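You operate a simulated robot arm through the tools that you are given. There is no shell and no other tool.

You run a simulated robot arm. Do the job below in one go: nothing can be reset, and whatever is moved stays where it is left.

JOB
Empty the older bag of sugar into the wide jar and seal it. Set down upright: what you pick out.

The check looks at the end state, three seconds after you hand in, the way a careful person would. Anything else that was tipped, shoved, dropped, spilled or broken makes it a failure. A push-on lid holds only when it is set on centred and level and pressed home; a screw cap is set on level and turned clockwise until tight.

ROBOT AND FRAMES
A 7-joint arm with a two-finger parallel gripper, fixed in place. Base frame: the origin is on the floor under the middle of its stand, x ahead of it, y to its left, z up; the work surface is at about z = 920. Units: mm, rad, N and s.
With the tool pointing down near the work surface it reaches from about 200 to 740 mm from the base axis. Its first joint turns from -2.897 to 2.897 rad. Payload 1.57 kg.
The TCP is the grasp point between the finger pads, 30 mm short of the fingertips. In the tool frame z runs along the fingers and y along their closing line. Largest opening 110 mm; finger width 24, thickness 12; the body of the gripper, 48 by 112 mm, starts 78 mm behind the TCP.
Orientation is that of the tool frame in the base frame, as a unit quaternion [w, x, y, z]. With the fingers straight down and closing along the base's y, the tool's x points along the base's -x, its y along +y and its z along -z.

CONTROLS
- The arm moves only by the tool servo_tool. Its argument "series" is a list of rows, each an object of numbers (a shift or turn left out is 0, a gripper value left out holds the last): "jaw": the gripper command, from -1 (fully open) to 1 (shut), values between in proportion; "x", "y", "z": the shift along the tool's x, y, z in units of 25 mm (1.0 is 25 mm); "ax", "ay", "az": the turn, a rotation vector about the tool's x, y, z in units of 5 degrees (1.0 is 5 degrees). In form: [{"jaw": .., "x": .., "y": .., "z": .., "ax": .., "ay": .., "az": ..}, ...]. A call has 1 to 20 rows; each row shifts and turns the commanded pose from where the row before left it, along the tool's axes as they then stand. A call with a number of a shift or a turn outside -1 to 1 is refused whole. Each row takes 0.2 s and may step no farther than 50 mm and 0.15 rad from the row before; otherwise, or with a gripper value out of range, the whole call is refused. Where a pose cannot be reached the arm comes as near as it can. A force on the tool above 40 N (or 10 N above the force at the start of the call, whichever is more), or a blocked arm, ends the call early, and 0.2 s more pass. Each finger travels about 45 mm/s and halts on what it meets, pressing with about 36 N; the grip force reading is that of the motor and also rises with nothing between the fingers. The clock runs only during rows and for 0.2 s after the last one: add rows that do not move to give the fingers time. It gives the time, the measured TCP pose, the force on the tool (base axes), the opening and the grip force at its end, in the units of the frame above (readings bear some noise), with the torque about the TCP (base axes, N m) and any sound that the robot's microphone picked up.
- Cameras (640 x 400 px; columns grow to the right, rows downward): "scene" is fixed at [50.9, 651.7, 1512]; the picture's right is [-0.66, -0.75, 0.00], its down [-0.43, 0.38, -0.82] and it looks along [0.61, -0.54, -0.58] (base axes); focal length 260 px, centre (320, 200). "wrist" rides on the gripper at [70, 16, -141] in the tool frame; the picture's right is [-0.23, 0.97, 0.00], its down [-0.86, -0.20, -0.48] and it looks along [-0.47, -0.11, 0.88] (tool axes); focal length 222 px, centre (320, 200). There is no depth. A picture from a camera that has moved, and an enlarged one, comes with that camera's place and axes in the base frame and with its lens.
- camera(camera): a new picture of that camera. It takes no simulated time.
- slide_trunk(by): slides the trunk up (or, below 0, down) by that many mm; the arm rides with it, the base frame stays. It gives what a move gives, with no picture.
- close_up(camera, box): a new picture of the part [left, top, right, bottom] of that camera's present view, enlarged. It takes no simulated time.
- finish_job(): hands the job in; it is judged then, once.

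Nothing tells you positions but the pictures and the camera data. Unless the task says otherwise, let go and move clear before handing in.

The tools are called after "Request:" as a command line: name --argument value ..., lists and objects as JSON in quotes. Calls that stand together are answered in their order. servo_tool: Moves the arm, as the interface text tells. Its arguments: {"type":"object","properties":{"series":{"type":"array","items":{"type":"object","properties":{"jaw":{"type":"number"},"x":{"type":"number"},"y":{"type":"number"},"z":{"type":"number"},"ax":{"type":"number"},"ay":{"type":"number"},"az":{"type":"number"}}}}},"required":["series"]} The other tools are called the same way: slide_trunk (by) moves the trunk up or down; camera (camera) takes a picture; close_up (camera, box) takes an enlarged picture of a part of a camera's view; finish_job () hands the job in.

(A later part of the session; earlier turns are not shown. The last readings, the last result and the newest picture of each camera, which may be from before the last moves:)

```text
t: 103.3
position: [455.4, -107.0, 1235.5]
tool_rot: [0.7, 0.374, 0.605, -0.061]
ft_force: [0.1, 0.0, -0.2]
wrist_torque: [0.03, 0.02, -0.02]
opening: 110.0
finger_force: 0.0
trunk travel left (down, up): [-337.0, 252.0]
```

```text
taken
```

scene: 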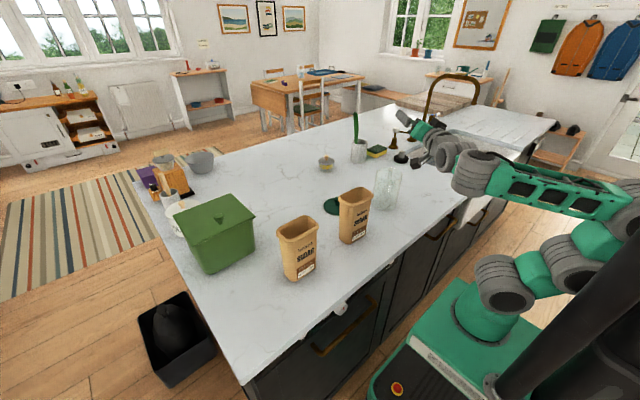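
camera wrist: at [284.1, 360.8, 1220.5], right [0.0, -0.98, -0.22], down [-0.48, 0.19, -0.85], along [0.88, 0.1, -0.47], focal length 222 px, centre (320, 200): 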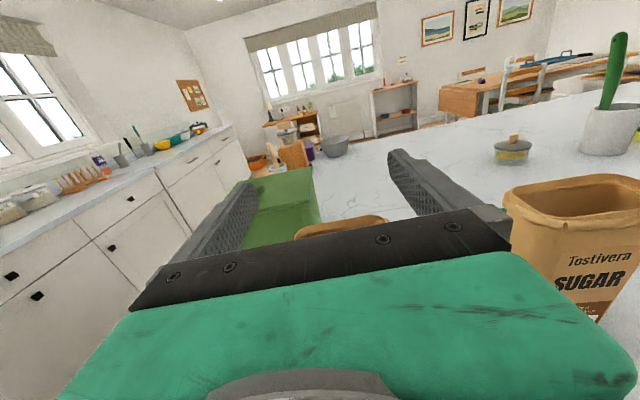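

The full pour roll is reachable at the jar. I'll now roll back to about -20° and return to the older bag along the reverse arc, keeping high.

Request:
servo_tool --series '[{"jaw": -1, "az": 0.5}, {"az": 1}, {"az": 1}, {"az": 1}, {"az": 1}, {"az": 1}, {"az": 1}, {"az": 1}, {"az": 1}, {"az": 1}, {"az": 1}, {"az": 1}, {"az": 1}, {"az": 1}, {"az": 1}, {"az": 1}, {"az": 1}, {"az": 1}, {"az": 0.5}, {}]'

Request:
servo_tool --series '[{"jaw": -1, "az": 0.5}, {"az": 1}, {"az": 1}, {"az": 1}, {"az": 1}, {"az": 1}, {"az": 1}, {"az": 1}, {"az": 0.9}, {"az": 0.4}, {}]'

```text
t: 107.5
position: [455.1, -109.1, 1236.0]
tool_rot: [0.538, 0.693, 0.16, 0.452]
ft_force: [-0.3, -0.6, 0.1]
wrist_torque: [0.01, -0.03, 0.03]
opening: 110.2
finger_force: 0.1
trunk travel left (down, up): [-337.0, 252.0]
```

```text
t: 109.9
position: [454.6, -109.4, 1237.5]
tool_rot: [0.329, 0.702, -0.112, 0.622]
ft_force: [-1.5, -0.4, 0.2]
wrist_torque: [0.0, 0.05, 0.01]
opening: 110.0
finger_force: 0.1
trunk travel left (down, up): [-337.0, 252.0]
```

Request:
servo_tool --series '[{"jaw": -1, "x": 0.14, "y": -0.41, "z": 0.05}, {"x": 0.28, "y": -0.82, "z": 0.09}, {"x": 0.28, "y": -0.82, "z": 0.09}, {"x": 0.28, "y": -0.82, "z": 0.09}, {"x": 0.28, "y": -0.82, "z": 0.09}, {"x": 0.28, "y": -0.82, "z": 0.09}, {"x": 0.28, "y": -0.82, "z": 0.09}, {"x": 0.28, "y": -0.82, "z": 0.09}, {"x": 0.28, "y": -0.82, "z": 0.09}, {"x": 0.14, "y": -0.41, "z": 0.05}, {}]'

Request:
servo_tool --series '[{"jaw": -1, "x": 0.12, "y": -0.36, "z": -0.31, "ax": 0.23, "ay": 0.08}, {"x": 0.244, "y": -0.72, "z": -0.62, "ax": 0.455, "ay": 0.154}, {"x": 0.244, "y": -0.72, "z": -0.62, "ax": 0.455, "ay": 0.154}, {"x": 0.244, "y": -0.72, "z": -0.62, "ax": 0.455, "ay": 0.154}, {"x": 0.244, "y": -0.72, "z": -0.62, "ax": 0.455, "ay": 0.154}, {"x": 0.244, "y": -0.72, "z": -0.62, "ax": 0.455, "ay": 0.154}, {"x": 0.244, "y": -0.72, "z": -0.62, "ax": 0.455, "ay": 0.154}, {"x": 0.244, "y": -0.72, "z": -0.62, "ax": 0.455, "ay": 0.154}, {"x": 0.244, "y": -0.72, "z": -0.62, "ax": 0.455, "ay": 0.154}, {"x": 0.244, "y": -0.72, "z": -0.62, "ax": 0.455, "ay": 0.154}, {"x": 0.244, "y": -0.72, "z": -0.62, "ax": 0.455, "ay": 0.154}, {"x": 0.244, "y": -0.72, "z": -0.62, "ax": 0.455, "ay": 0.154}, {"x": 0.244, "y": -0.72, "z": -0.62, "ax": 0.455, "ay": 0.154}, {"x": 0.244, "y": -0.72, "z": -0.62, "ax": 0.455, "ay": 0.154}, {"x": 0.244, "y": -0.72, "z": -0.62, "ax": 0.455, "ay": 0.154}, {"x": 0.12, "y": -0.36, "z": -0.31, "ax": 0.23, "ay": 0.08}, {}]'

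Request:
camera --camera "scene"

```text
t: 112.3
position: [577.5, 27.7, 1259.3]
tool_rot: [0.318, 0.693, -0.126, 0.634]
ft_force: [-0.1, -0.5, -0.7]
wrist_torque: [0.01, -0.01, -0.03]
opening: 110.0
finger_force: 0.2
trunk travel left (down, up): [-337.0, 252.0]
```

```text
t: 115.9
position: [455.0, 370.3, 1269.4]
tool_rot: [0.113, 0.69, 0.097, 0.709]
ft_force: [0.6, 0.7, -0.3]
wrist_torque: [-0.01, -0.01, -0.01]
opening: 110.0
finger_force: 0.0
trunk travel left (down, up): [-337.0, 252.0]
```

```text
taken
```

scene: 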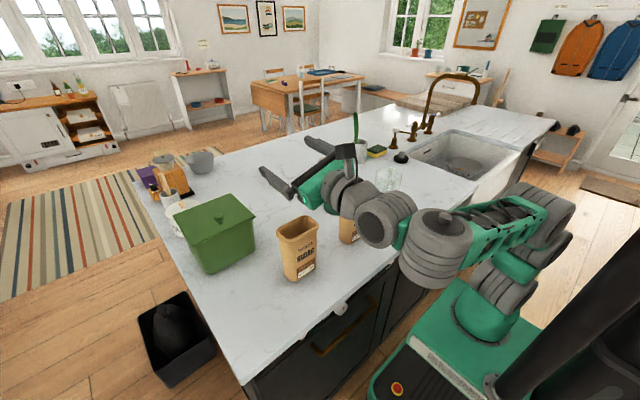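

I'm back above the older bag at (455, 370, 1269) with the roll near -17°. I'll roll back to level and trim the small pitch error.

Request:
servo_tool --series '[{"jaw": -1, "az": 0.4}, {"az": 0.8}, {"az": 0.8}, {"az": 0.8}, {"az": 0.4, "ay": -0.15}, {"az": 0.22, "ay": -0.18}, {}]'

```text
t: 117.5
position: [458.4, 369.1, 1267.6]
tool_rot: [0.007, 0.707, -0.007, 0.707]
ft_force: [0.0, 0.0, -0.3]
wrist_torque: [-0.01, -0.03, 0.0]
opening: 109.9
finger_force: 0.1
trunk travel left (down, up): [-337.0, 252.0]
```

The tool is level. I'll trim x by 4 mm, then descend with the trunk to just above the rim and check.

Request:
servo_tool --series '[{"jaw": -1, "z": -0.17}, {}]'

Request:
slide_trunk --by -160

Request:
close_up --camera "scene" --box '[250, 180, 410, 290]'

```text
t: 118.1
position: [453.1, 370.4, 1267.4]
tool_rot: [0.006, 0.707, -0.006, 0.707]
ft_force: [-0.1, 0.1, -0.1]
wrist_torque: [0.01, -0.01, 0.01]
opening: 109.9
finger_force: 0.1
trunk travel left (down, up): [-337.0, 252.0]
```

```text
t: 119.9
position: [455.0, 369.9, 1106.5]
tool_rot: [0.005, 0.707, -0.005, 0.707]
ft_force: [-0.6, -0.3, 0.0]
wrist_torque: [-0.01, 0.0, 0.02]
opening: 110.2
finger_force: 0.1
trunk travel left (down, up): [-177.0, 412.0]
```

```text
3.64 times, centred on (330, 235) of scene
camera zoom: at [50.9, 651.7, 1512.0], right [-0.66, -0.75, 0.0], down [-0.43, 0.38, -0.82], along [0.61, -0.54, -0.58], focal length 946 px, centre (284, 73)
```

zoom: 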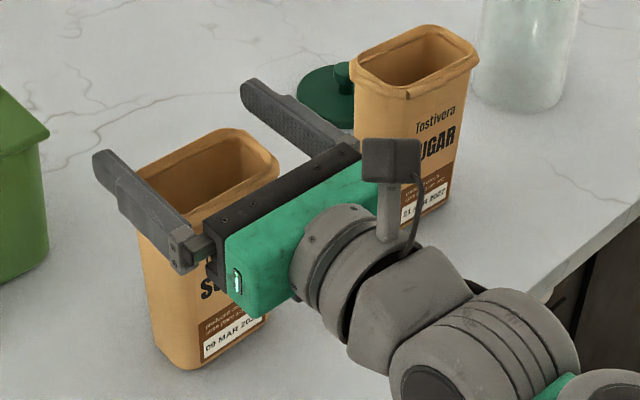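

Alignment matches the earlier safe approach. Continuing down to grasp height.

Request:
slide_trunk --by -40

Request:
slide_trunk --by -34

Request:
close_up --camera "scene" --box '[250, 180, 410, 290]'

```text
t: 120.7
position: [454.7, 370.1, 1067.3]
tool_rot: [0.006, 0.707, -0.006, 0.707]
ft_force: [0.4, -0.2, -0.6]
wrist_torque: [0.03, 0.02, 0.0]
opening: 110.1
finger_force: 0.1
trunk travel left (down, up): [-137.0, 452.0]
```

```text
t: 121.5
position: [455.3, 368.4, 1033.3]
tool_rot: [0.007, 0.708, -0.007, 0.707]
ft_force: [-0.5, -0.1, -0.2]
wrist_torque: [0.05, -0.01, 0.0]
opening: 110.1
finger_force: 0.1
trunk travel left (down, up): [-103.0, 487.0]
```

```text
3.64 times, centred on (330, 235) of scene
camera zoom: at [50.9, 651.7, 1512.0], right [-0.66, -0.75, 0.0], down [-0.43, 0.38, -0.82], along [0.61, -0.54, -0.58], focal length 946 px, centre (284, 73)
```

zoom: 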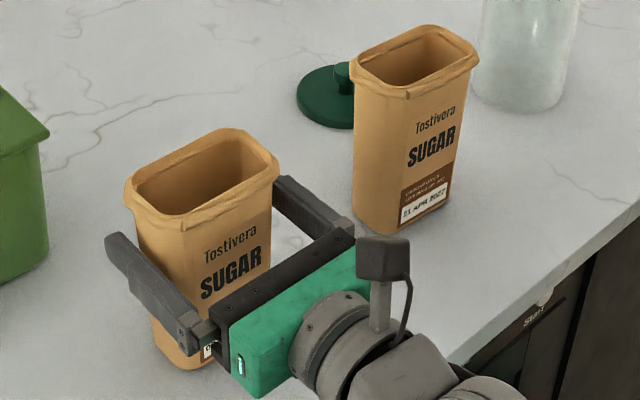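

Positioned. Now closing gently on the bag's narrow sides.

Request:
servo_tool --series '[{"jaw": -0.85}, {"jaw": -0.75}, {"jaw": -0.65}, {"jaw": -0.55}, {"jaw": -0.45}, {"jaw": -0.2}, {"jaw": 0.2}, {}, {}]'

Request:
close_up --camera "scene" --box '[250, 180, 410, 290]'

```text
t: 123.5
position: [453.5, 368.5, 1033.5]
tool_rot: [0.006, 0.707, -0.006, 0.707]
ft_force: [0.2, 0.1, 0.5]
wrist_torque: [-0.08, -0.05, 0.05]
opening: 93.5
finger_force: 36.0
trunk travel left (down, up): [-103.0, 487.0]
```

```text
3.64 times, centred on (330, 235) of scene
camera zoom: at [50.9, 651.7, 1512.0], right [-0.66, -0.75, 0.0], down [-0.43, 0.38, -0.82], along [0.61, -0.54, -0.58], focal length 946 px, centre (284, 73)
```

zoom: 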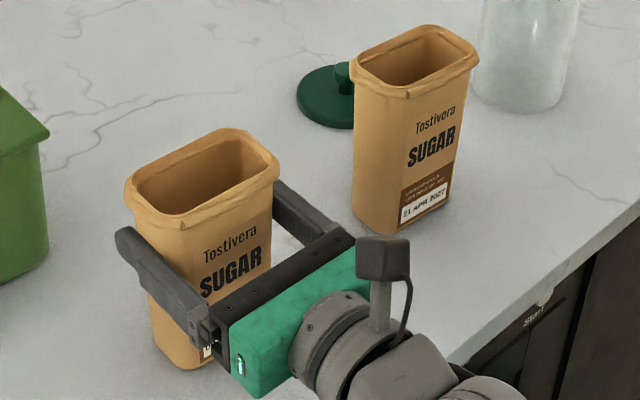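

The bag is gripped (opening 93.5 mm, 36 N). I'll lift slightly first to confirm the hold and read its weight.

Request:
slide_trunk --by 15

Request:
close_up --camera "scene" --box '[250, 180, 410, 290]'

```text
t: 124.1
position: [453.5, 370.1, 1048.6]
tool_rot: [0.006, 0.707, -0.007, 0.707]
ft_force: [0.4, -0.2, -3.5]
wrist_torque: [0.01, -0.01, -0.02]
opening: 93.5
finger_force: 35.8
trunk travel left (down, up): [-118.0, 472.0]
```

```text
3.64 times, centred on (330, 235) of scene
camera zoom: at [50.9, 651.7, 1512.0], right [-0.66, -0.75, 0.0], down [-0.43, 0.38, -0.82], along [0.61, -0.54, -0.58], focal length 946 px, centre (284, 73)
```

zoom: 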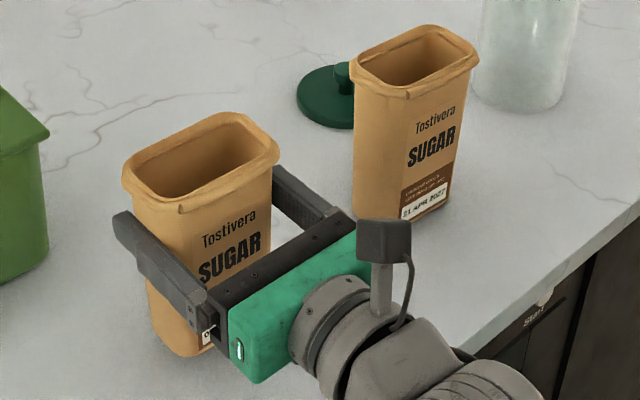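

The bag weighs about 360 g and is held firmly and level. I'll lift it high with the trunk and look inside with the scene camera.

Request:
slide_trunk --by 219

Request:
camera --camera "scene"

Request:
close_up --camera "scene" --box '[230, 120, 390, 230]'

```text
t: 126.5
position: [452.8, 369.1, 1267.5]
tool_rot: [0.006, 0.707, -0.006, 0.707]
ft_force: [0.3, -0.3, -2.2]
wrist_torque: [-0.01, -0.01, 0.01]
opening: 93.3
finger_force: 36.6
trunk travel left (down, up): [-337.0, 252.0]
```

```text
taken
```

scene: 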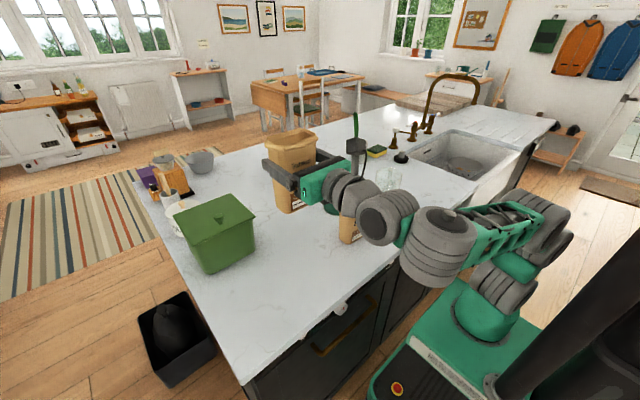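

```text
3.64 times, centred on (310, 175) of scene
camera zoom: at [50.9, 651.7, 1512.0], right [-0.66, -0.75, 0.0], down [-0.43, 0.38, -0.82], along [0.61, -0.54, -0.58], focal length 946 px, centre (356, 291)
```

zoom: 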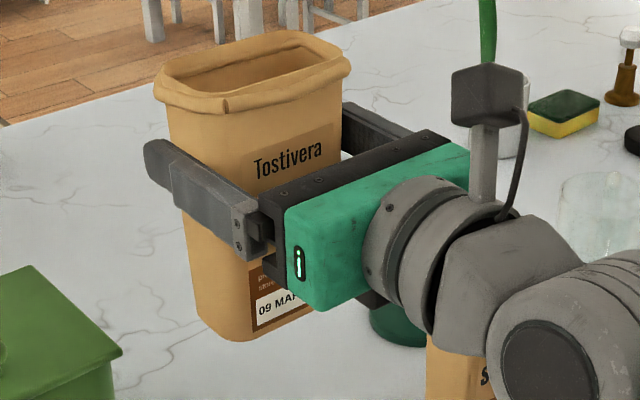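

Bag geometry confirmed: rim 46 mm above and base 111 mm below the grip. I'll roll it a safe 18°, as in rehearsal, and carry it along the rehearsed arc.

Request:
servo_tool --series '[{"jaw": 0.2, "az": -0.4}, {"az": -0.8}, {"az": -0.8}, {"az": -0.8}, {"az": -0.5}, {"az": -0.3}, {}]'

Request:
servo_tool --series '[{"jaw": 0.2, "x": -0.08, "y": 0.24, "z": 0.2, "ax": -0.15, "ay": -0.05}, {"x": -0.16, "y": 0.48, "z": 0.41, "ax": -0.3, "ay": -0.1}, {"x": -0.2, "y": 0.6, "z": 0.52, "ax": -0.38, "ay": -0.128}, {"x": -0.244, "y": 0.72, "z": 0.62, "ax": -0.455, "ay": -0.154}, {"x": -0.244, "y": 0.72, "z": 0.62, "ax": -0.455, "ay": -0.154}, {"x": -0.244, "y": 0.72, "z": 0.62, "ax": -0.455, "ay": -0.154}, {"x": -0.244, "y": 0.72, "z": 0.62, "ax": -0.455, "ay": -0.154}, {"x": -0.244, "y": 0.72, "z": 0.62, "ax": -0.455, "ay": -0.154}, {"x": -0.244, "y": 0.72, "z": 0.62, "ax": -0.455, "ay": -0.154}, {"x": -0.244, "y": 0.72, "z": 0.62, "ax": -0.455, "ay": -0.154}, {"x": -0.244, "y": 0.72, "z": 0.62, "ax": -0.455, "ay": -0.154}, {"x": -0.244, "y": 0.72, "z": 0.62, "ax": -0.455, "ay": -0.154}, {"x": -0.244, "y": 0.72, "z": 0.62, "ax": -0.455, "ay": -0.154}, {"x": -0.244, "y": 0.72, "z": 0.62, "ax": -0.455, "ay": -0.154}, {"x": -0.2, "y": 0.6, "z": 0.52, "ax": -0.38, "ay": -0.128}, {"x": -0.16, "y": 0.48, "z": 0.41, "ax": -0.3, "ay": -0.1}, {"x": -0.08, "y": 0.24, "z": 0.2, "ax": -0.15, "ay": -0.05}, {}]'

Request:
camera --camera "scene"

```text
t: 128.1
position: [453.4, 371.0, 1266.5]
tool_rot: [0.117, 0.699, 0.104, 0.698]
ft_force: [0.7, -0.6, -2.8]
wrist_torque: [0.06, 0.01, -0.01]
opening: 93.2
finger_force: 36.1
trunk travel left (down, up): [-337.0, 252.0]
```

```text
t: 131.9
position: [585.8, 40.4, 1262.7]
tool_rot: [0.322, 0.701, -0.111, 0.627]
ft_force: [1.1, 0.2, -2.7]
wrist_torque: [0.05, -0.06, -0.04]
opening: 93.4
finger_force: 36.3
trunk travel left (down, up): [-337.0, 252.0]
```

```text
taken
```

scene: 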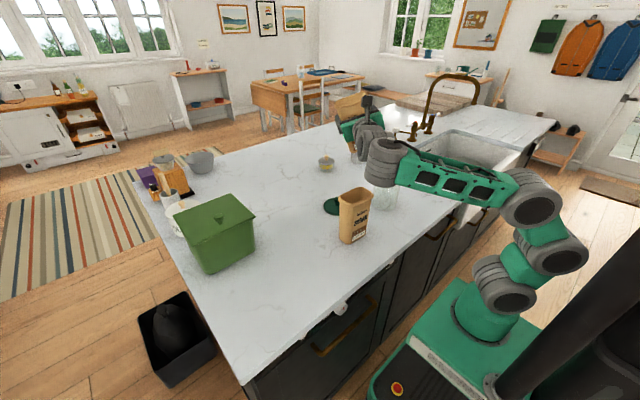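

The bag is being carried steadily, still at 18° tilt and z≈1263. I'll now slide sideways to the pour-start line for the jar.

Request:
servo_tool --series '[{"jaw": 0.2, "x": -0.08, "y": 0.24, "z": -0.01}, {"x": -0.16, "y": 0.5, "z": -0.02}, {"x": -0.24, "y": 0.73, "z": -0.03}, {"x": -0.26, "y": 0.8, "z": -0.03}, {"x": -0.26, "y": 0.8, "z": -0.03}, {"x": -0.26, "y": 0.8, "z": -0.03}, {"x": -0.26, "y": 0.8, "z": -0.03}, {"x": -0.26, "y": 0.8, "z": -0.03}, {"x": -0.26, "y": 0.8, "z": -0.03}, {"x": -0.26, "y": 0.8, "z": -0.03}, {"x": -0.2, "y": 0.6, "z": -0.02}, {"x": -0.1, "y": 0.3, "z": -0.01}, {}]'

Request:
camera --camera "scene"

Request:
camera --camera "wrist"

```text
t: 134.9
position: [494.5, -82.7, 1224.6]
tool_rot: [0.322, 0.726, -0.059, 0.605]
ft_force: [0.0, -0.7, -1.8]
wrist_torque: [0.07, -0.02, -0.01]
opening: 93.1
finger_force: 36.3
trunk travel left (down, up): [-337.0, 252.0]
stopped in row 13: the arm was blocked; the commanded pose is now the measured one
```

```text
taken
```

scene: 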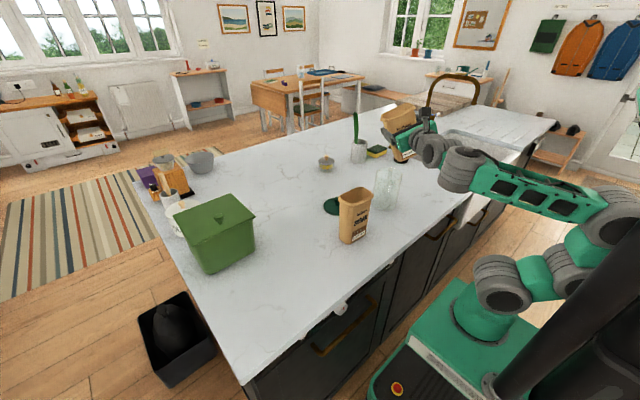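

```text
taken
camera wrist: at [386.6, 2.9, 1304.2], right [-0.52, -0.83, 0.18], down [-0.53, 0.15, -0.83], along [0.67, -0.53, -0.52], focal length 222 px, centre (320, 200)
```

wrist: 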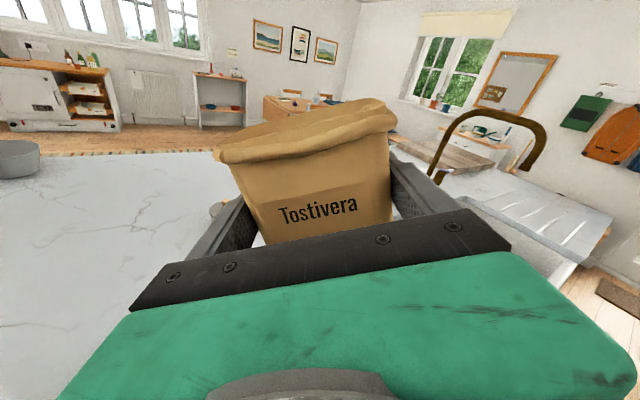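

The arm got too folded again and lagged at (494, -83), holding the bag safely at about 23° tilt. I'll raise the hand relative to the shoulder for more room before continuing.

Request:
servo_tool --series '[{"jaw": 0.2, "x": 0.3, "y": 0.13, "z": -0.02}, {"x": 0.6, "y": 0.26, "z": -0.04}, {"x": 0.8, "y": 0.34, "z": -0.05}, {"x": 0.8, "y": 0.34, "z": -0.05}, {"x": 0.7, "y": 0.3, "z": -0.05}, {"x": 0.5, "y": 0.2, "z": -0.03}, {"x": 0.2, "y": 0.1, "z": -0.01}, {}]'

Request:
camera --camera "scene"

```text
t: 136.7
position: [483.8, -88.0, 1342.8]
tool_rot: [0.32, 0.72, -0.066, 0.612]
ft_force: [0.4, 0.1, -3.1]
wrist_torque: [0.01, -0.02, 0.03]
opening: 93.5
finger_force: 36.0
trunk travel left (down, up): [-337.0, 252.0]
```

```text
taken
```

scene: 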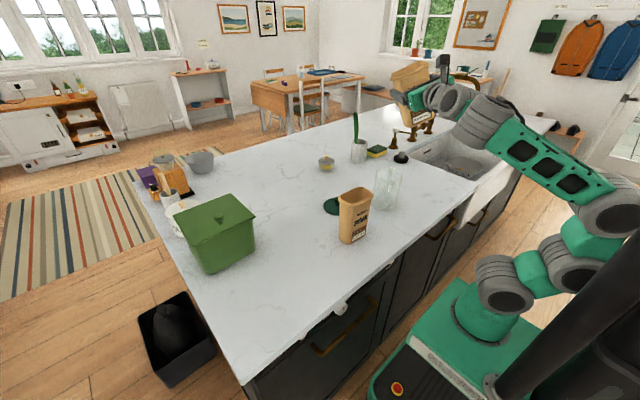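

Now there's room: pose (484, -88, 1343). I'll trim the pitch and shift sideways the remaining 48 mm to the pour-start line.

Request:
servo_tool --series '[{"jaw": 0.2, "ax": -0.1, "ay": 0.24, "x": -0.1, "y": 0.25}, {"ax": -0.1, "ay": 0.24, "x": -0.2, "y": 0.5}, {"x": -0.23, "y": 0.55, "z": 0.04}, {"x": -0.15, "y": 0.35}, {"x": -0.05, "y": 0.12}, {}]'

```text
t: 138.1
position: [460.0, -127.4, 1341.3]
tool_rot: [0.329, 0.706, -0.063, 0.624]
ft_force: [0.5, 0.1, -2.3]
wrist_torque: [0.04, -0.03, 0.01]
opening: 93.3
finger_force: 36.0
trunk travel left (down, up): [-337.0, 252.0]
```

Pose is on target. Now I'll tilt the bag to about 50°, still well short of spilling at its roughly one-third fill, high above the jar line.

Request:
servo_tool --series '[{"jaw": 0.2, "az": -0.3}, {"az": -0.6}, {"az": -0.8}, {"az": -0.8}, {"az": -0.8}, {"az": -0.8}, {"az": -0.7}, {"az": -0.45}, {"az": -0.2}, {}]'

Request:
slide_trunk --by -130

Request:
camera --camera "scene"

Request:
close_up --camera "scene" --box '[340, 80, 500, 220]'

Request:
camera --camera "wrist"

```text
t: 140.3
position: [462.7, -126.6, 1337.0]
tool_rot: [0.466, 0.702, 0.11, 0.527]
ft_force: [-0.1, -0.1, -2.5]
wrist_torque: [0.03, -0.03, 0.0]
opening: 93.4
finger_force: 36.6
trunk travel left (down, up): [-337.0, 252.0]
```

```text
t: 141.8
position: [464.0, -127.5, 1205.6]
tool_rot: [0.467, 0.703, 0.108, 0.526]
ft_force: [0.9, -1.0, -3.1]
wrist_torque: [0.05, -0.05, -0.01]
opening: 93.1
finger_force: 36.0
trunk travel left (down, up): [-207.0, 382.0]
```

```text
taken
```

scene: 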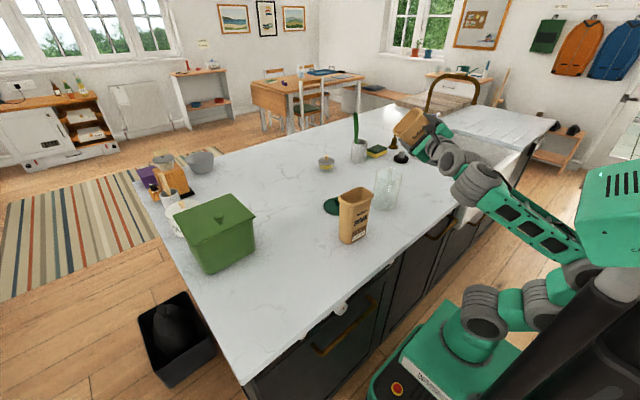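

```text
2.86 times, centred on (420, 150) of scene
camera zoom: at [50.9, 651.7, 1512.0], right [-0.66, -0.75, 0.0], down [-0.43, 0.38, -0.82], along [0.61, -0.54, -0.58], focal length 743 px, centre (34, 343)
```

zoom: 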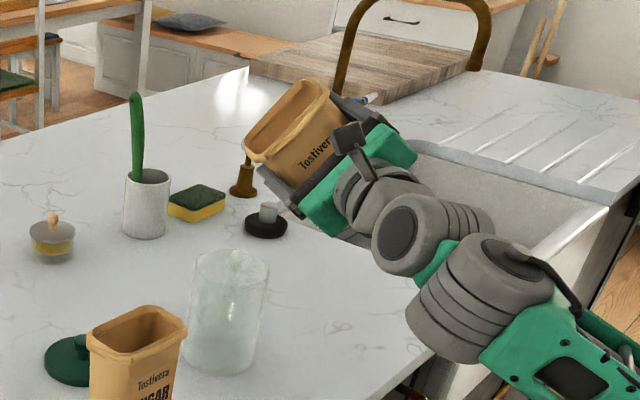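

```text
taken
camera wrist: at [369.1, -13.5, 1265.4], right [-0.43, -0.67, 0.6], down [-0.7, -0.18, -0.69], along [0.58, -0.72, -0.39], focal length 222 px, centre (320, 200)
```

wrist: 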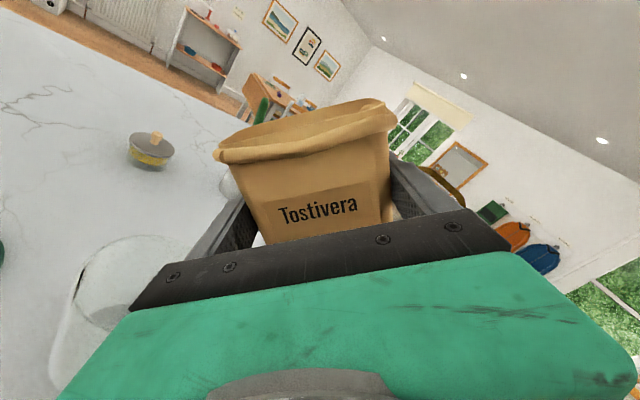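

The bag is tilted 50° with its lip lined up just short of the jar's centre, seen from the side. I'll trim position slightly and lower with the trunk to pouring height, keeping the lower finger above the jar rim.

Request:
servo_tool --series '[{"jaw": 0.2, "x": -0.12, "y": 0.1, "z": -0.08}, {"x": -0.13, "y": 0.1, "z": -0.08}, {}]'

Request:
slide_trunk --by -60

Request:
close_up --camera "scene" --box '[340, 110, 460, 220]'

Request:
camera --camera "wrist"

```text
t: 142.8
position: [470.6, -125.2, 1192.5]
tool_rot: [0.467, 0.709, 0.123, 0.514]
ft_force: [-0.1, 0.2, -2.3]
wrist_torque: [0.07, -0.02, -0.01]
opening: 93.2
finger_force: 35.9
trunk travel left (down, up): [-207.0, 382.0]
stopped in row 3: the arm was blocked; the commanded pose is now the measured one
```

```text
t: 143.8
position: [474.8, -126.0, 1128.3]
tool_rot: [0.467, 0.71, 0.123, 0.512]
ft_force: [0.2, 0.0, -2.2]
wrist_torque: [0.06, -0.05, 0.04]
opening: 93.2
finger_force: 36.2
trunk travel left (down, up): [-147.0, 442.0]
```

```text
3.64 times, centred on (400, 165) of scene
camera zoom: at [50.9, 651.7, 1512.0], right [-0.66, -0.75, 0.0], down [-0.43, 0.38, -0.82], along [0.61, -0.54, -0.58], focal length 946 px, centre (29, 327)
```

zoom: 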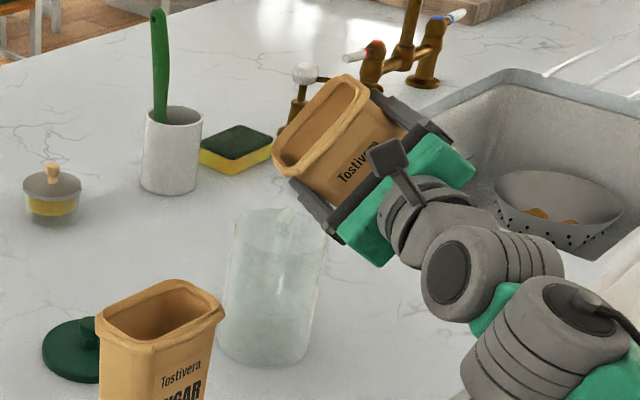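

```text
taken
camera wrist: at [381.9, -11.4, 1190.1], right [-0.4, -0.67, 0.63], down [-0.72, -0.2, -0.66], along [0.57, -0.72, -0.41], focal length 222 px, centre (320, 200)
```

wrist: 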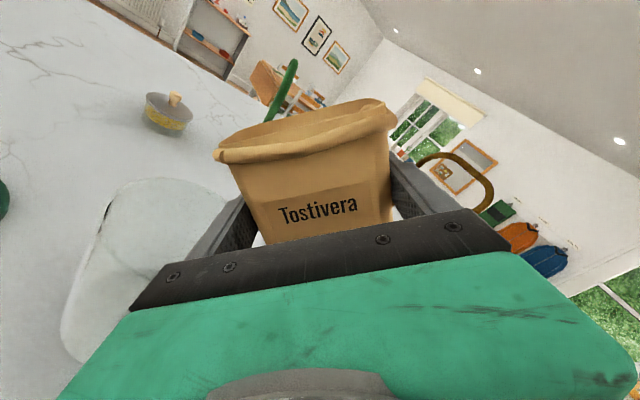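

The arm is again at its inner limit and drifted about 12 mm outward. I'll raise the hand relative to the shoulder by 80 mm and afterwards lower the trunk by the same amount, which gives the elbow room.

Request:
servo_tool --series '[{"jaw": 0.2, "x": 0.2, "y": 0.25, "z": -0.01}, {"x": 0.4, "y": 0.5, "z": -0.02}, {"x": 0.5, "y": 0.65, "z": -0.03}, {"x": 0.45, "y": 0.6, "z": -0.03}, {"x": 0.3, "y": 0.37, "z": -0.02}, {"x": 0.11, "y": 0.15, "z": -0.01}, {}]'

Request:
servo_tool --series '[{"jaw": 0.2, "x": -0.1, "y": 0.08, "z": -0.1}, {"x": -0.15, "y": 0.12, "z": -0.2}, {"x": -0.12, "y": 0.1, "z": -0.15}, {"x": -0.05, "y": 0.04, "z": -0.05}, {}]'

```text
t: 145.4
position: [466.5, -126.0, 1214.4]
tool_rot: [0.466, 0.708, 0.12, 0.518]
ft_force: [0.4, -0.1, -3.1]
wrist_torque: [0.09, -0.04, 0.02]
opening: 93.3
finger_force: 36.3
trunk travel left (down, up): [-147.0, 442.0]
```

```text
t: 146.7
position: [448.9, -128.8, 1215.2]
tool_rot: [0.467, 0.707, 0.12, 0.517]
ft_force: [0.2, 0.6, -2.2]
wrist_torque: [0.11, -0.03, 0.0]
opening: 93.2
finger_force: 36.2
trunk travel left (down, up): [-147.0, 442.0]
```

Request:
servo_tool --series '[{"jaw": 0.2, "z": 0.12, "ax": -0.13, "ay": 0.1}, {"z": 0.2, "ax": -0.13, "ay": 0.1}, {}]'

Request:
slide_trunk --by -75

Request:
close_up --camera "scene" --box '[340, 110, 460, 220]'

Request:
camera --camera "scene"

```text
t: 147.4
position: [454.9, -135.1, 1214.0]
tool_rot: [0.474, 0.697, 0.119, 0.524]
ft_force: [-0.6, -0.7, -3.6]
wrist_torque: [0.04, -0.06, 0.02]
opening: 93.3
finger_force: 36.4
trunk travel left (down, up): [-147.0, 442.0]
```

```text
t: 148.6
position: [454.7, -134.3, 1139.7]
tool_rot: [0.474, 0.698, 0.118, 0.524]
ft_force: [0.3, 1.1, -2.1]
wrist_torque: [0.06, -0.02, 0.0]
opening: 93.2
finger_force: 35.8
trunk travel left (down, up): [-72.0, 518.0]
```

```text
3.64 times, centred on (400, 165) of scene
camera zoom: at [50.9, 651.7, 1512.0], right [-0.66, -0.75, 0.0], down [-0.43, 0.38, -0.82], along [0.61, -0.54, -0.58], focal length 946 px, centre (29, 327)
```

zoom: 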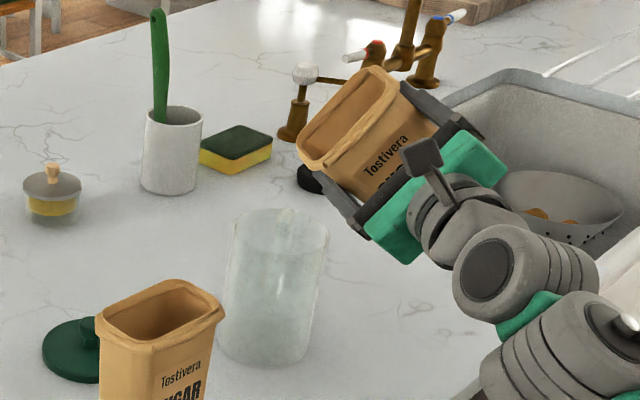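

```text
taken
```

scene: 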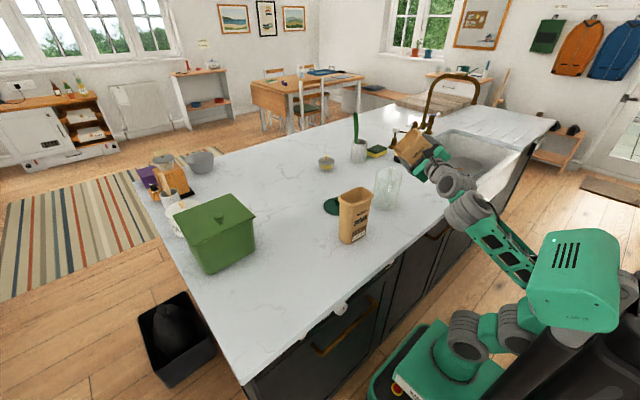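

Now it's well placed: tilt 52°, the lip about 17 mm before the jar's centre and above it. I'll start the pour slowly, tilting to 70° while following the lip.

Request:
servo_tool --series '[{"jaw": 0.2, "x": -0.034, "y": -0.118, "az": -0.415}, {"x": -0.034, "y": -0.118, "az": -0.415}, {"x": -0.034, "y": -0.118, "az": -0.415}, {"x": -0.034, "y": -0.118, "az": -0.415}, {"x": 0.043, "y": 0.002, "az": -0.5}, {"x": 0.043, "y": 0.002, "az": -0.5}, {"x": 0.043, "y": 0.002, "az": -0.5}, {"x": 0.043, "y": 0.002, "az": -0.5}, {}]'

Request:
close_up --camera "scene" --box '[350, 110, 450, 215]'

Request:
camera --camera "wrist"

```text
t: 150.6
position: [457.2, -129.3, 1130.9]
tool_rot: [0.551, 0.67, 0.228, 0.443]
ft_force: [0.0, 0.0, -3.5]
wrist_torque: [0.06, -0.04, 0.0]
opening: 93.3
finger_force: 36.4
trunk travel left (down, up): [-72.0, 518.0]
```

```text
3.81 times, centred on (400, 162) of scene
camera zoom: at [50.9, 651.7, 1512.0], right [-0.66, -0.75, 0.0], down [-0.43, 0.38, -0.82], along [0.61, -0.54, -0.58], focal length 991 px, centre (15, 343)
```

zoom: 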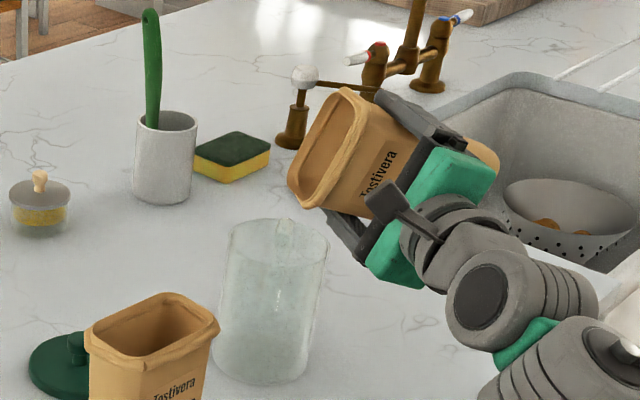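

```text
taken
camera wrist: at [371.7, -1.1, 1169.7], right [-0.29, -0.46, 0.84], down [-0.8, -0.36, -0.48], along [0.52, -0.81, -0.26], focal length 222 px, centre (320, 200)
```

wrist: 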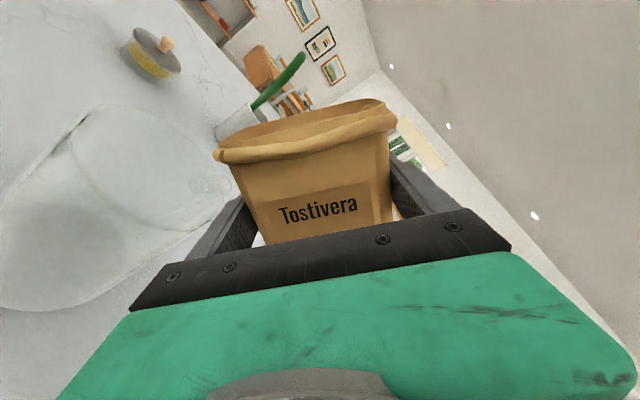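

No flow yet at 70°; the lip is where predicted. Continuing to tilt toward 90°.

Request:
servo_tool --series '[{"jaw": 0.2, "x": 0.088, "y": -0.003, "az": -0.5}, {"x": 0.088, "y": -0.003, "az": -0.5}, {"x": 0.088, "y": -0.003, "az": -0.5}, {"x": 0.088, "y": -0.003, "az": -0.5}, {}]'

Request:
close_up --camera "scene" --box '[350, 110, 450, 215]'

```text
t: 151.8
position: [464.0, -121.7, 1131.8]
tool_rot: [0.587, 0.648, 0.285, 0.392]
ft_force: [-0.3, 0.1, -2.8]
wrist_torque: [0.06, -0.05, -0.02]
opening: 93.6
finger_force: 36.2
trunk travel left (down, up): [-72.0, 518.0]
```

```text
3.81 times, centred on (400, 162) of scene
camera zoom: at [50.9, 651.7, 1512.0], right [-0.66, -0.75, 0.0], down [-0.43, 0.38, -0.82], along [0.61, -0.54, -0.58], focal length 991 px, centre (15, 343)
```

zoom: 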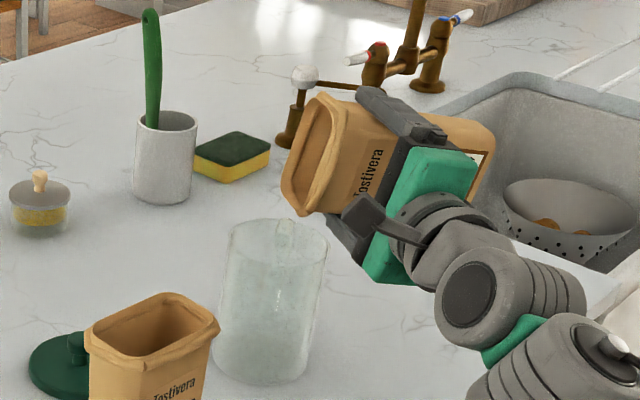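

Request:
servo_tool --series '[{"jaw": 0.2, "x": 0.08, "y": 0.034, "az": -0.5}, {"x": 0.08, "y": 0.034, "az": -0.5}, {"x": 0.08, "y": 0.034, "az": -0.5}, {"x": 0.08, "y": 0.034, "az": -0.5}, {}]'

Request:
close_up --camera "scene" --box '[350, 110, 450, 215]'

Request:
camera --camera "wrist"

```text
t: 153.0
position: [468.3, -114.7, 1137.1]
tool_rot: [0.619, 0.62, 0.34, 0.341]
ft_force: [0.6, -0.3, -2.7]
wrist_torque: [0.09, -0.03, -0.01]
opening: 93.2
finger_force: 35.5
trunk travel left (down, up): [-72.0, 518.0]
```

```text
3.81 times, centred on (400, 162) of scene
camera zoom: at [50.9, 651.7, 1512.0], right [-0.66, -0.75, 0.0], down [-0.43, 0.38, -0.82], along [0.61, -0.54, -0.58], focal length 991 px, centre (15, 343)
```

zoom: 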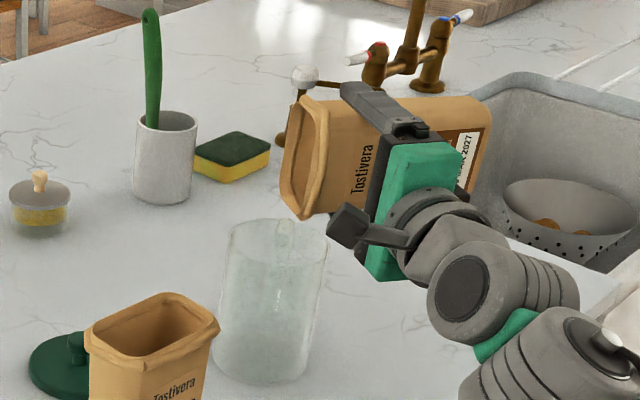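

```text
taken
camera wrist: at [386.0, 20.3, 1153.8], right [-0.12, -0.19, 0.97], down [-0.86, -0.46, -0.2], along [0.49, -0.86, -0.11], focal length 222 px, centre (320, 200)
```

wrist: 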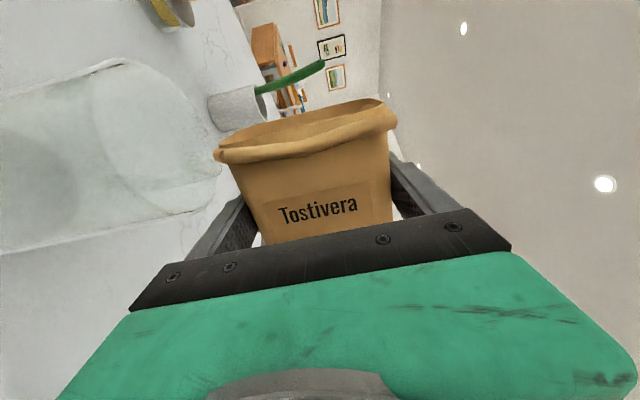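

Tilt is 90° with the lip about 13 mm before the jar's centre and 30 mm above the rim; no flow yet. I'll continue in small steps and watch.

Request:
servo_tool --series '[{"jaw": 0.2, "x": 0.082, "y": 0.03, "az": -0.5}, {"x": 0.082, "y": 0.03, "az": -0.5}, {"x": 0.082, "y": 0.03, "az": -0.5}, {"x": 0.082, "y": 0.03, "az": -0.5}, {}, {}]'

Request:
close_up --camera "scene" --box '[350, 110, 450, 215]'

```text
t: 154.4
position: [471.8, -108.9, 1140.5]
tool_rot: [0.646, 0.589, 0.393, 0.285]
ft_force: [0.0, -0.5, -3.0]
wrist_torque: [0.1, -0.07, -0.02]
opening: 93.5
finger_force: 36.2
trunk travel left (down, up): [-72.0, 518.0]
```

```text
3.81 times, centred on (400, 162) of scene
camera zoom: at [50.9, 651.7, 1512.0], right [-0.66, -0.75, 0.0], down [-0.43, 0.38, -0.82], along [0.61, -0.54, -0.58], focal length 991 px, centre (15, 343)
```

zoom: 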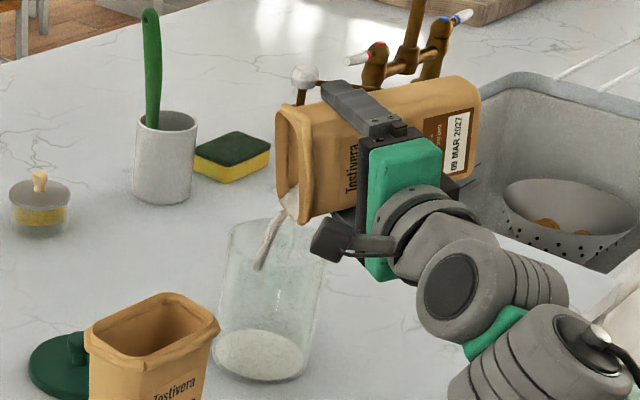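

Sugar is flowing and landing inside the jar. I'll hold this angle to let it run before tilting more.

Request:
servo_tool --series '[{"jaw": 0.2}, {}, {}, {}, {}]'

Request:
close_up --camera "scene" --box '[350, 110, 450, 215]'

```text
t: 155.6
position: [472.5, -108.5, 1139.4]
tool_rot: [0.646, 0.589, 0.393, 0.285]
ft_force: [0.1, -0.2, -2.7]
wrist_torque: [0.08, -0.07, 0.01]
opening: 93.4
finger_force: 36.1
trunk travel left (down, up): [-72.0, 518.0]
```

```text
3.81 times, centred on (400, 162) of scene
camera zoom: at [50.9, 651.7, 1512.0], right [-0.66, -0.75, 0.0], down [-0.43, 0.38, -0.82], along [0.61, -0.54, -0.58], focal length 991 px, centre (15, 343)
```

zoom: 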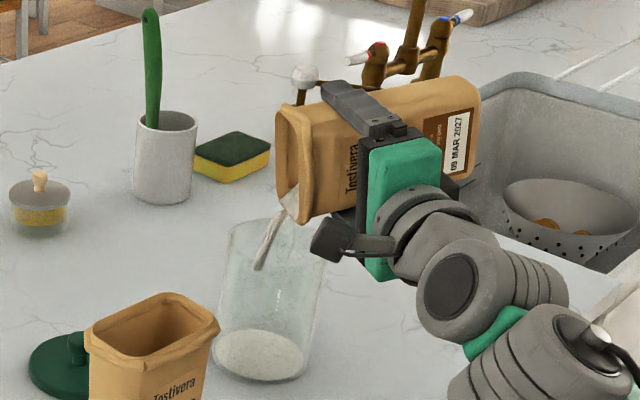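

Request:
servo_tool --series '[{"jaw": 0.2, "x": 0.078, "y": 0.056, "az": -0.5}, {"x": 0.078, "y": 0.056, "az": -0.5}, {}, {}, {}, {}]'

Request:
close_up --camera "scene" --box '[350, 110, 450, 215]'

```text
t: 157.0
position: [474.6, -104.6, 1141.6]
tool_rot: [0.659, 0.571, 0.418, 0.256]
ft_force: [0.3, -0.4, -1.7]
wrist_torque: [0.08, -0.07, 0.02]
opening: 93.2
finger_force: 35.8
trunk travel left (down, up): [-72.0, 518.0]
```

```text
3.81 times, centred on (400, 162) of scene
camera zoom: at [50.9, 651.7, 1512.0], right [-0.66, -0.75, 0.0], down [-0.43, 0.38, -0.82], along [0.61, -0.54, -0.58], focal length 991 px, centre (15, 343)
```

zoom: 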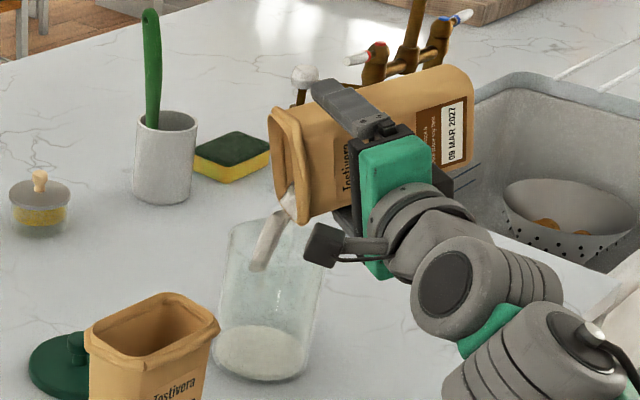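

Request:
servo_tool --series '[{"jaw": 0.2, "x": 0.078, "y": 0.06, "az": -0.5}, {"x": 0.078, "y": 0.06, "az": -0.5}, {}, {}, {}, {}, {}, {}]'

Request:
close_up --camera "scene" --box '[350, 110, 450, 215]'

```text
t: 158.8
position: [476.1, -100.7, 1143.8]
tool_rot: [0.669, 0.552, 0.443, 0.226]
ft_force: [0.5, -0.3, -1.4]
wrist_torque: [0.09, -0.03, 0.02]
opening: 93.4
finger_force: 36.0
trunk travel left (down, up): [-72.0, 518.0]
```

```text
3.81 times, centred on (400, 162) of scene
camera zoom: at [50.9, 651.7, 1512.0], right [-0.66, -0.75, 0.0], down [-0.43, 0.38, -0.82], along [0.61, -0.54, -0.58], focal length 991 px, centre (15, 343)
```

zoom: 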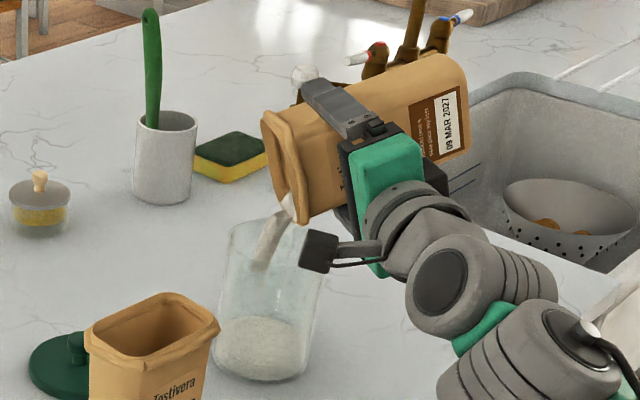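

The jar is filling and the bag is getting lighter. I'll let it run and then keep tilting.

Request:
servo_tool --series '[{"jaw": 0.2}, {}, {}, {}, {"x": 0.08, "y": 0.07, "az": -0.5}, {"x": 0.08, "y": 0.07, "az": -0.5}, {}, {}, {}, {}, {}]'

Request:
close_up --camera "scene" --box '[350, 110, 450, 215]'

```text
t: 161.2
position: [481.2, -95.7, 1145.0]
tool_rot: [0.678, 0.532, 0.467, 0.198]
ft_force: [0.6, 0.3, -1.6]
wrist_torque: [0.04, -0.03, -0.02]
opening: 93.2
finger_force: 36.2
trunk travel left (down, up): [-72.0, 518.0]
```

```text
3.81 times, centred on (400, 162) of scene
camera zoom: at [50.9, 651.7, 1512.0], right [-0.66, -0.75, 0.0], down [-0.43, 0.38, -0.82], along [0.61, -0.54, -0.58], focal length 991 px, centre (15, 343)
```

zoom: 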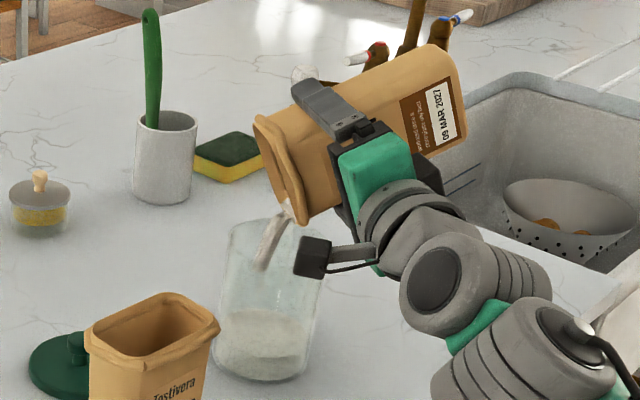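

Request:
servo_tool --series '[{"jaw": 0.2}, {}, {}, {"x": 0.08, "y": 0.075, "az": -0.5}, {"x": 0.08, "y": 0.075, "az": -0.5}, {}, {}, {}, {"x": 0.079, "y": 0.08, "az": -0.5}, {"x": 0.079, "y": 0.08, "az": -0.5}, {}, {}, {}, {}]'

Request:
close_up --camera "scene" --box '[350, 110, 450, 215]'

Request:
camera --camera "wrist"

```text
t: 164.2
position: [485.2, -86.5, 1149.2]
tool_rot: [0.693, 0.489, 0.511, 0.139]
ft_force: [0.1, -1.0, -0.8]
wrist_torque: [0.03, 0.0, 0.0]
opening: 92.9
finger_force: 36.3
trunk travel left (down, up): [-72.0, 518.0]
```

```text
3.81 times, centred on (400, 162) of scene
camera zoom: at [50.9, 651.7, 1512.0], right [-0.66, -0.75, 0.0], down [-0.43, 0.38, -0.82], along [0.61, -0.54, -0.58], focal length 991 px, centre (15, 343)
```

zoom: 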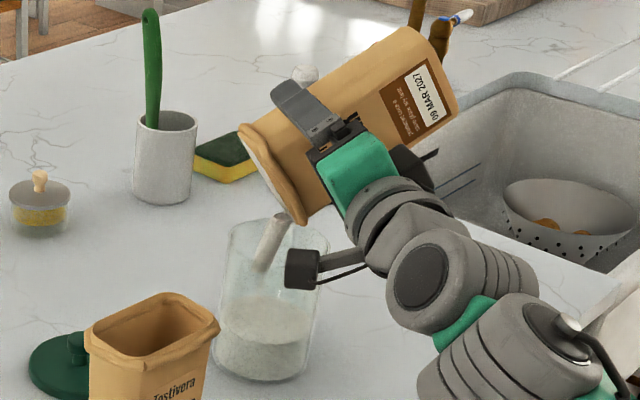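

```text
taken
camera wrist: at [401.9, 46.7, 1122.7], right [0.2, 0.31, 0.93], down [-0.84, -0.43, 0.33], along [0.5, -0.85, 0.18], focal length 222 px, centre (320, 200)
```

wrist: 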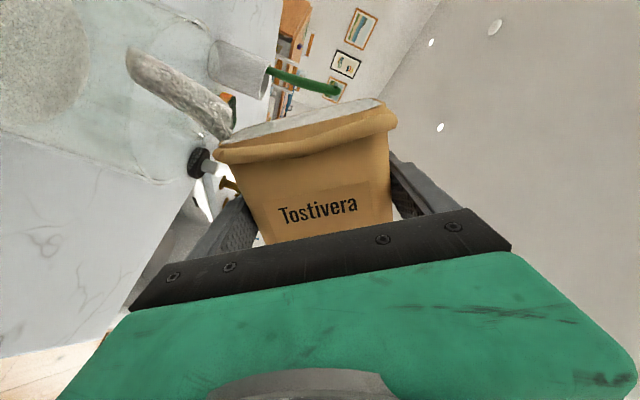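

The stream is steady and entirely within the jar. Continuing to tilt toward 150° to empty it.

Request:
servo_tool --series '[{"jaw": 0.2}, {}, {}, {"x": 0.078, "y": 0.08, "az": -0.5}, {"x": 0.078, "y": 0.08, "az": -0.5}, {}, {}, {}, {"x": 0.078, "y": 0.078, "az": -0.5}, {"x": 0.078, "y": 0.078, "az": -0.5}, {}, {}, {}, {}]'

Request:
close_up --camera "scene" --box '[350, 110, 450, 215]'

```text
t: 167.2
position: [491.6, -77.1, 1149.8]
tool_rot: [0.703, 0.442, 0.552, 0.077]
ft_force: [0.3, 0.3, -0.4]
wrist_torque: [0.01, 0.0, -0.02]
opening: 92.3
finger_force: 36.0
trunk travel left (down, up): [-72.0, 518.0]
```

```text
3.81 times, centred on (400, 162) of scene
camera zoom: at [50.9, 651.7, 1512.0], right [-0.66, -0.75, 0.0], down [-0.43, 0.38, -0.82], along [0.61, -0.54, -0.58], focal length 991 px, centre (15, 343)
```

zoom: 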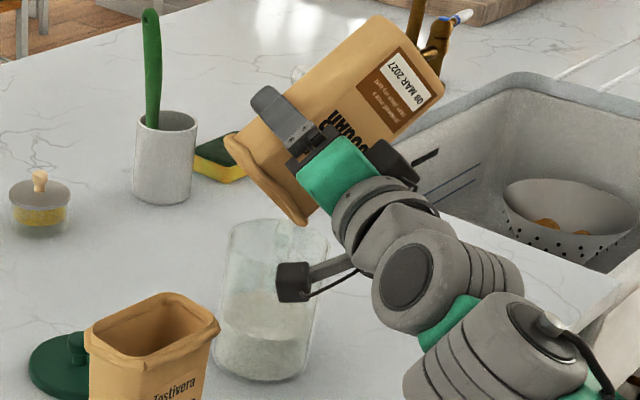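

The flow has stopped at about 135°. I'll tilt on to about 152° and hold so any remaining sugar drops in.

Request:
servo_tool --series '[{"jaw": 0.2, "x": 0.078, "y": 0.078, "az": -0.5}, {"x": 0.078, "y": 0.078, "az": -0.5}, {"x": 0.08, "y": 0.078, "az": -0.5}, {"x": 0.08, "y": 0.078, "az": -0.5}, {"x": 0.08, "y": 0.078, "az": -0.5}, {"x": 0.08, "y": 0.078, "az": -0.5}, {"x": 0.04, "y": 0.04, "az": -0.3}, {}, {}, {}, {}, {}, {}, {}, {}]'

Request:
close_up --camera "scene" --box '[350, 110, 450, 215]'

Request:
camera --camera "wrist"

```text
t: 170.4
position: [500.6, -62.4, 1146.7]
tool_rot: [0.706, 0.359, 0.61, -0.025]
ft_force: [0.4, 0.3, -0.1]
wrist_torque: [0.01, 0.0, 0.04]
opening: 92.3
finger_force: 36.1
trunk travel left (down, up): [-72.0, 518.0]
```

```text
3.81 times, centred on (400, 162) of scene
camera zoom: at [50.9, 651.7, 1512.0], right [-0.66, -0.75, 0.0], down [-0.43, 0.38, -0.82], along [0.61, -0.54, -0.58], focal length 991 px, centre (15, 343)
```

zoom: 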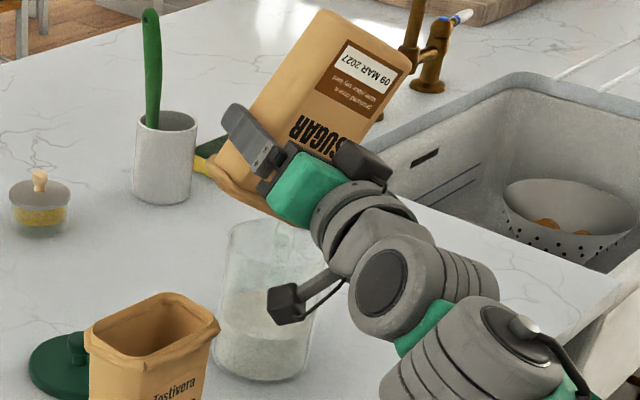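

```text
taken
camera wrist: at [406.4, 54.4, 1094.1], right [0.4, 0.63, 0.66], down [-0.72, -0.24, 0.66], along [0.57, -0.74, 0.36], focal length 222 px, centre (320, 200)
```

wrist: 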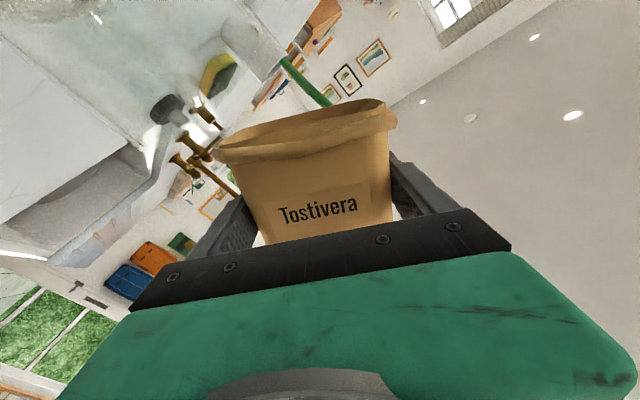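

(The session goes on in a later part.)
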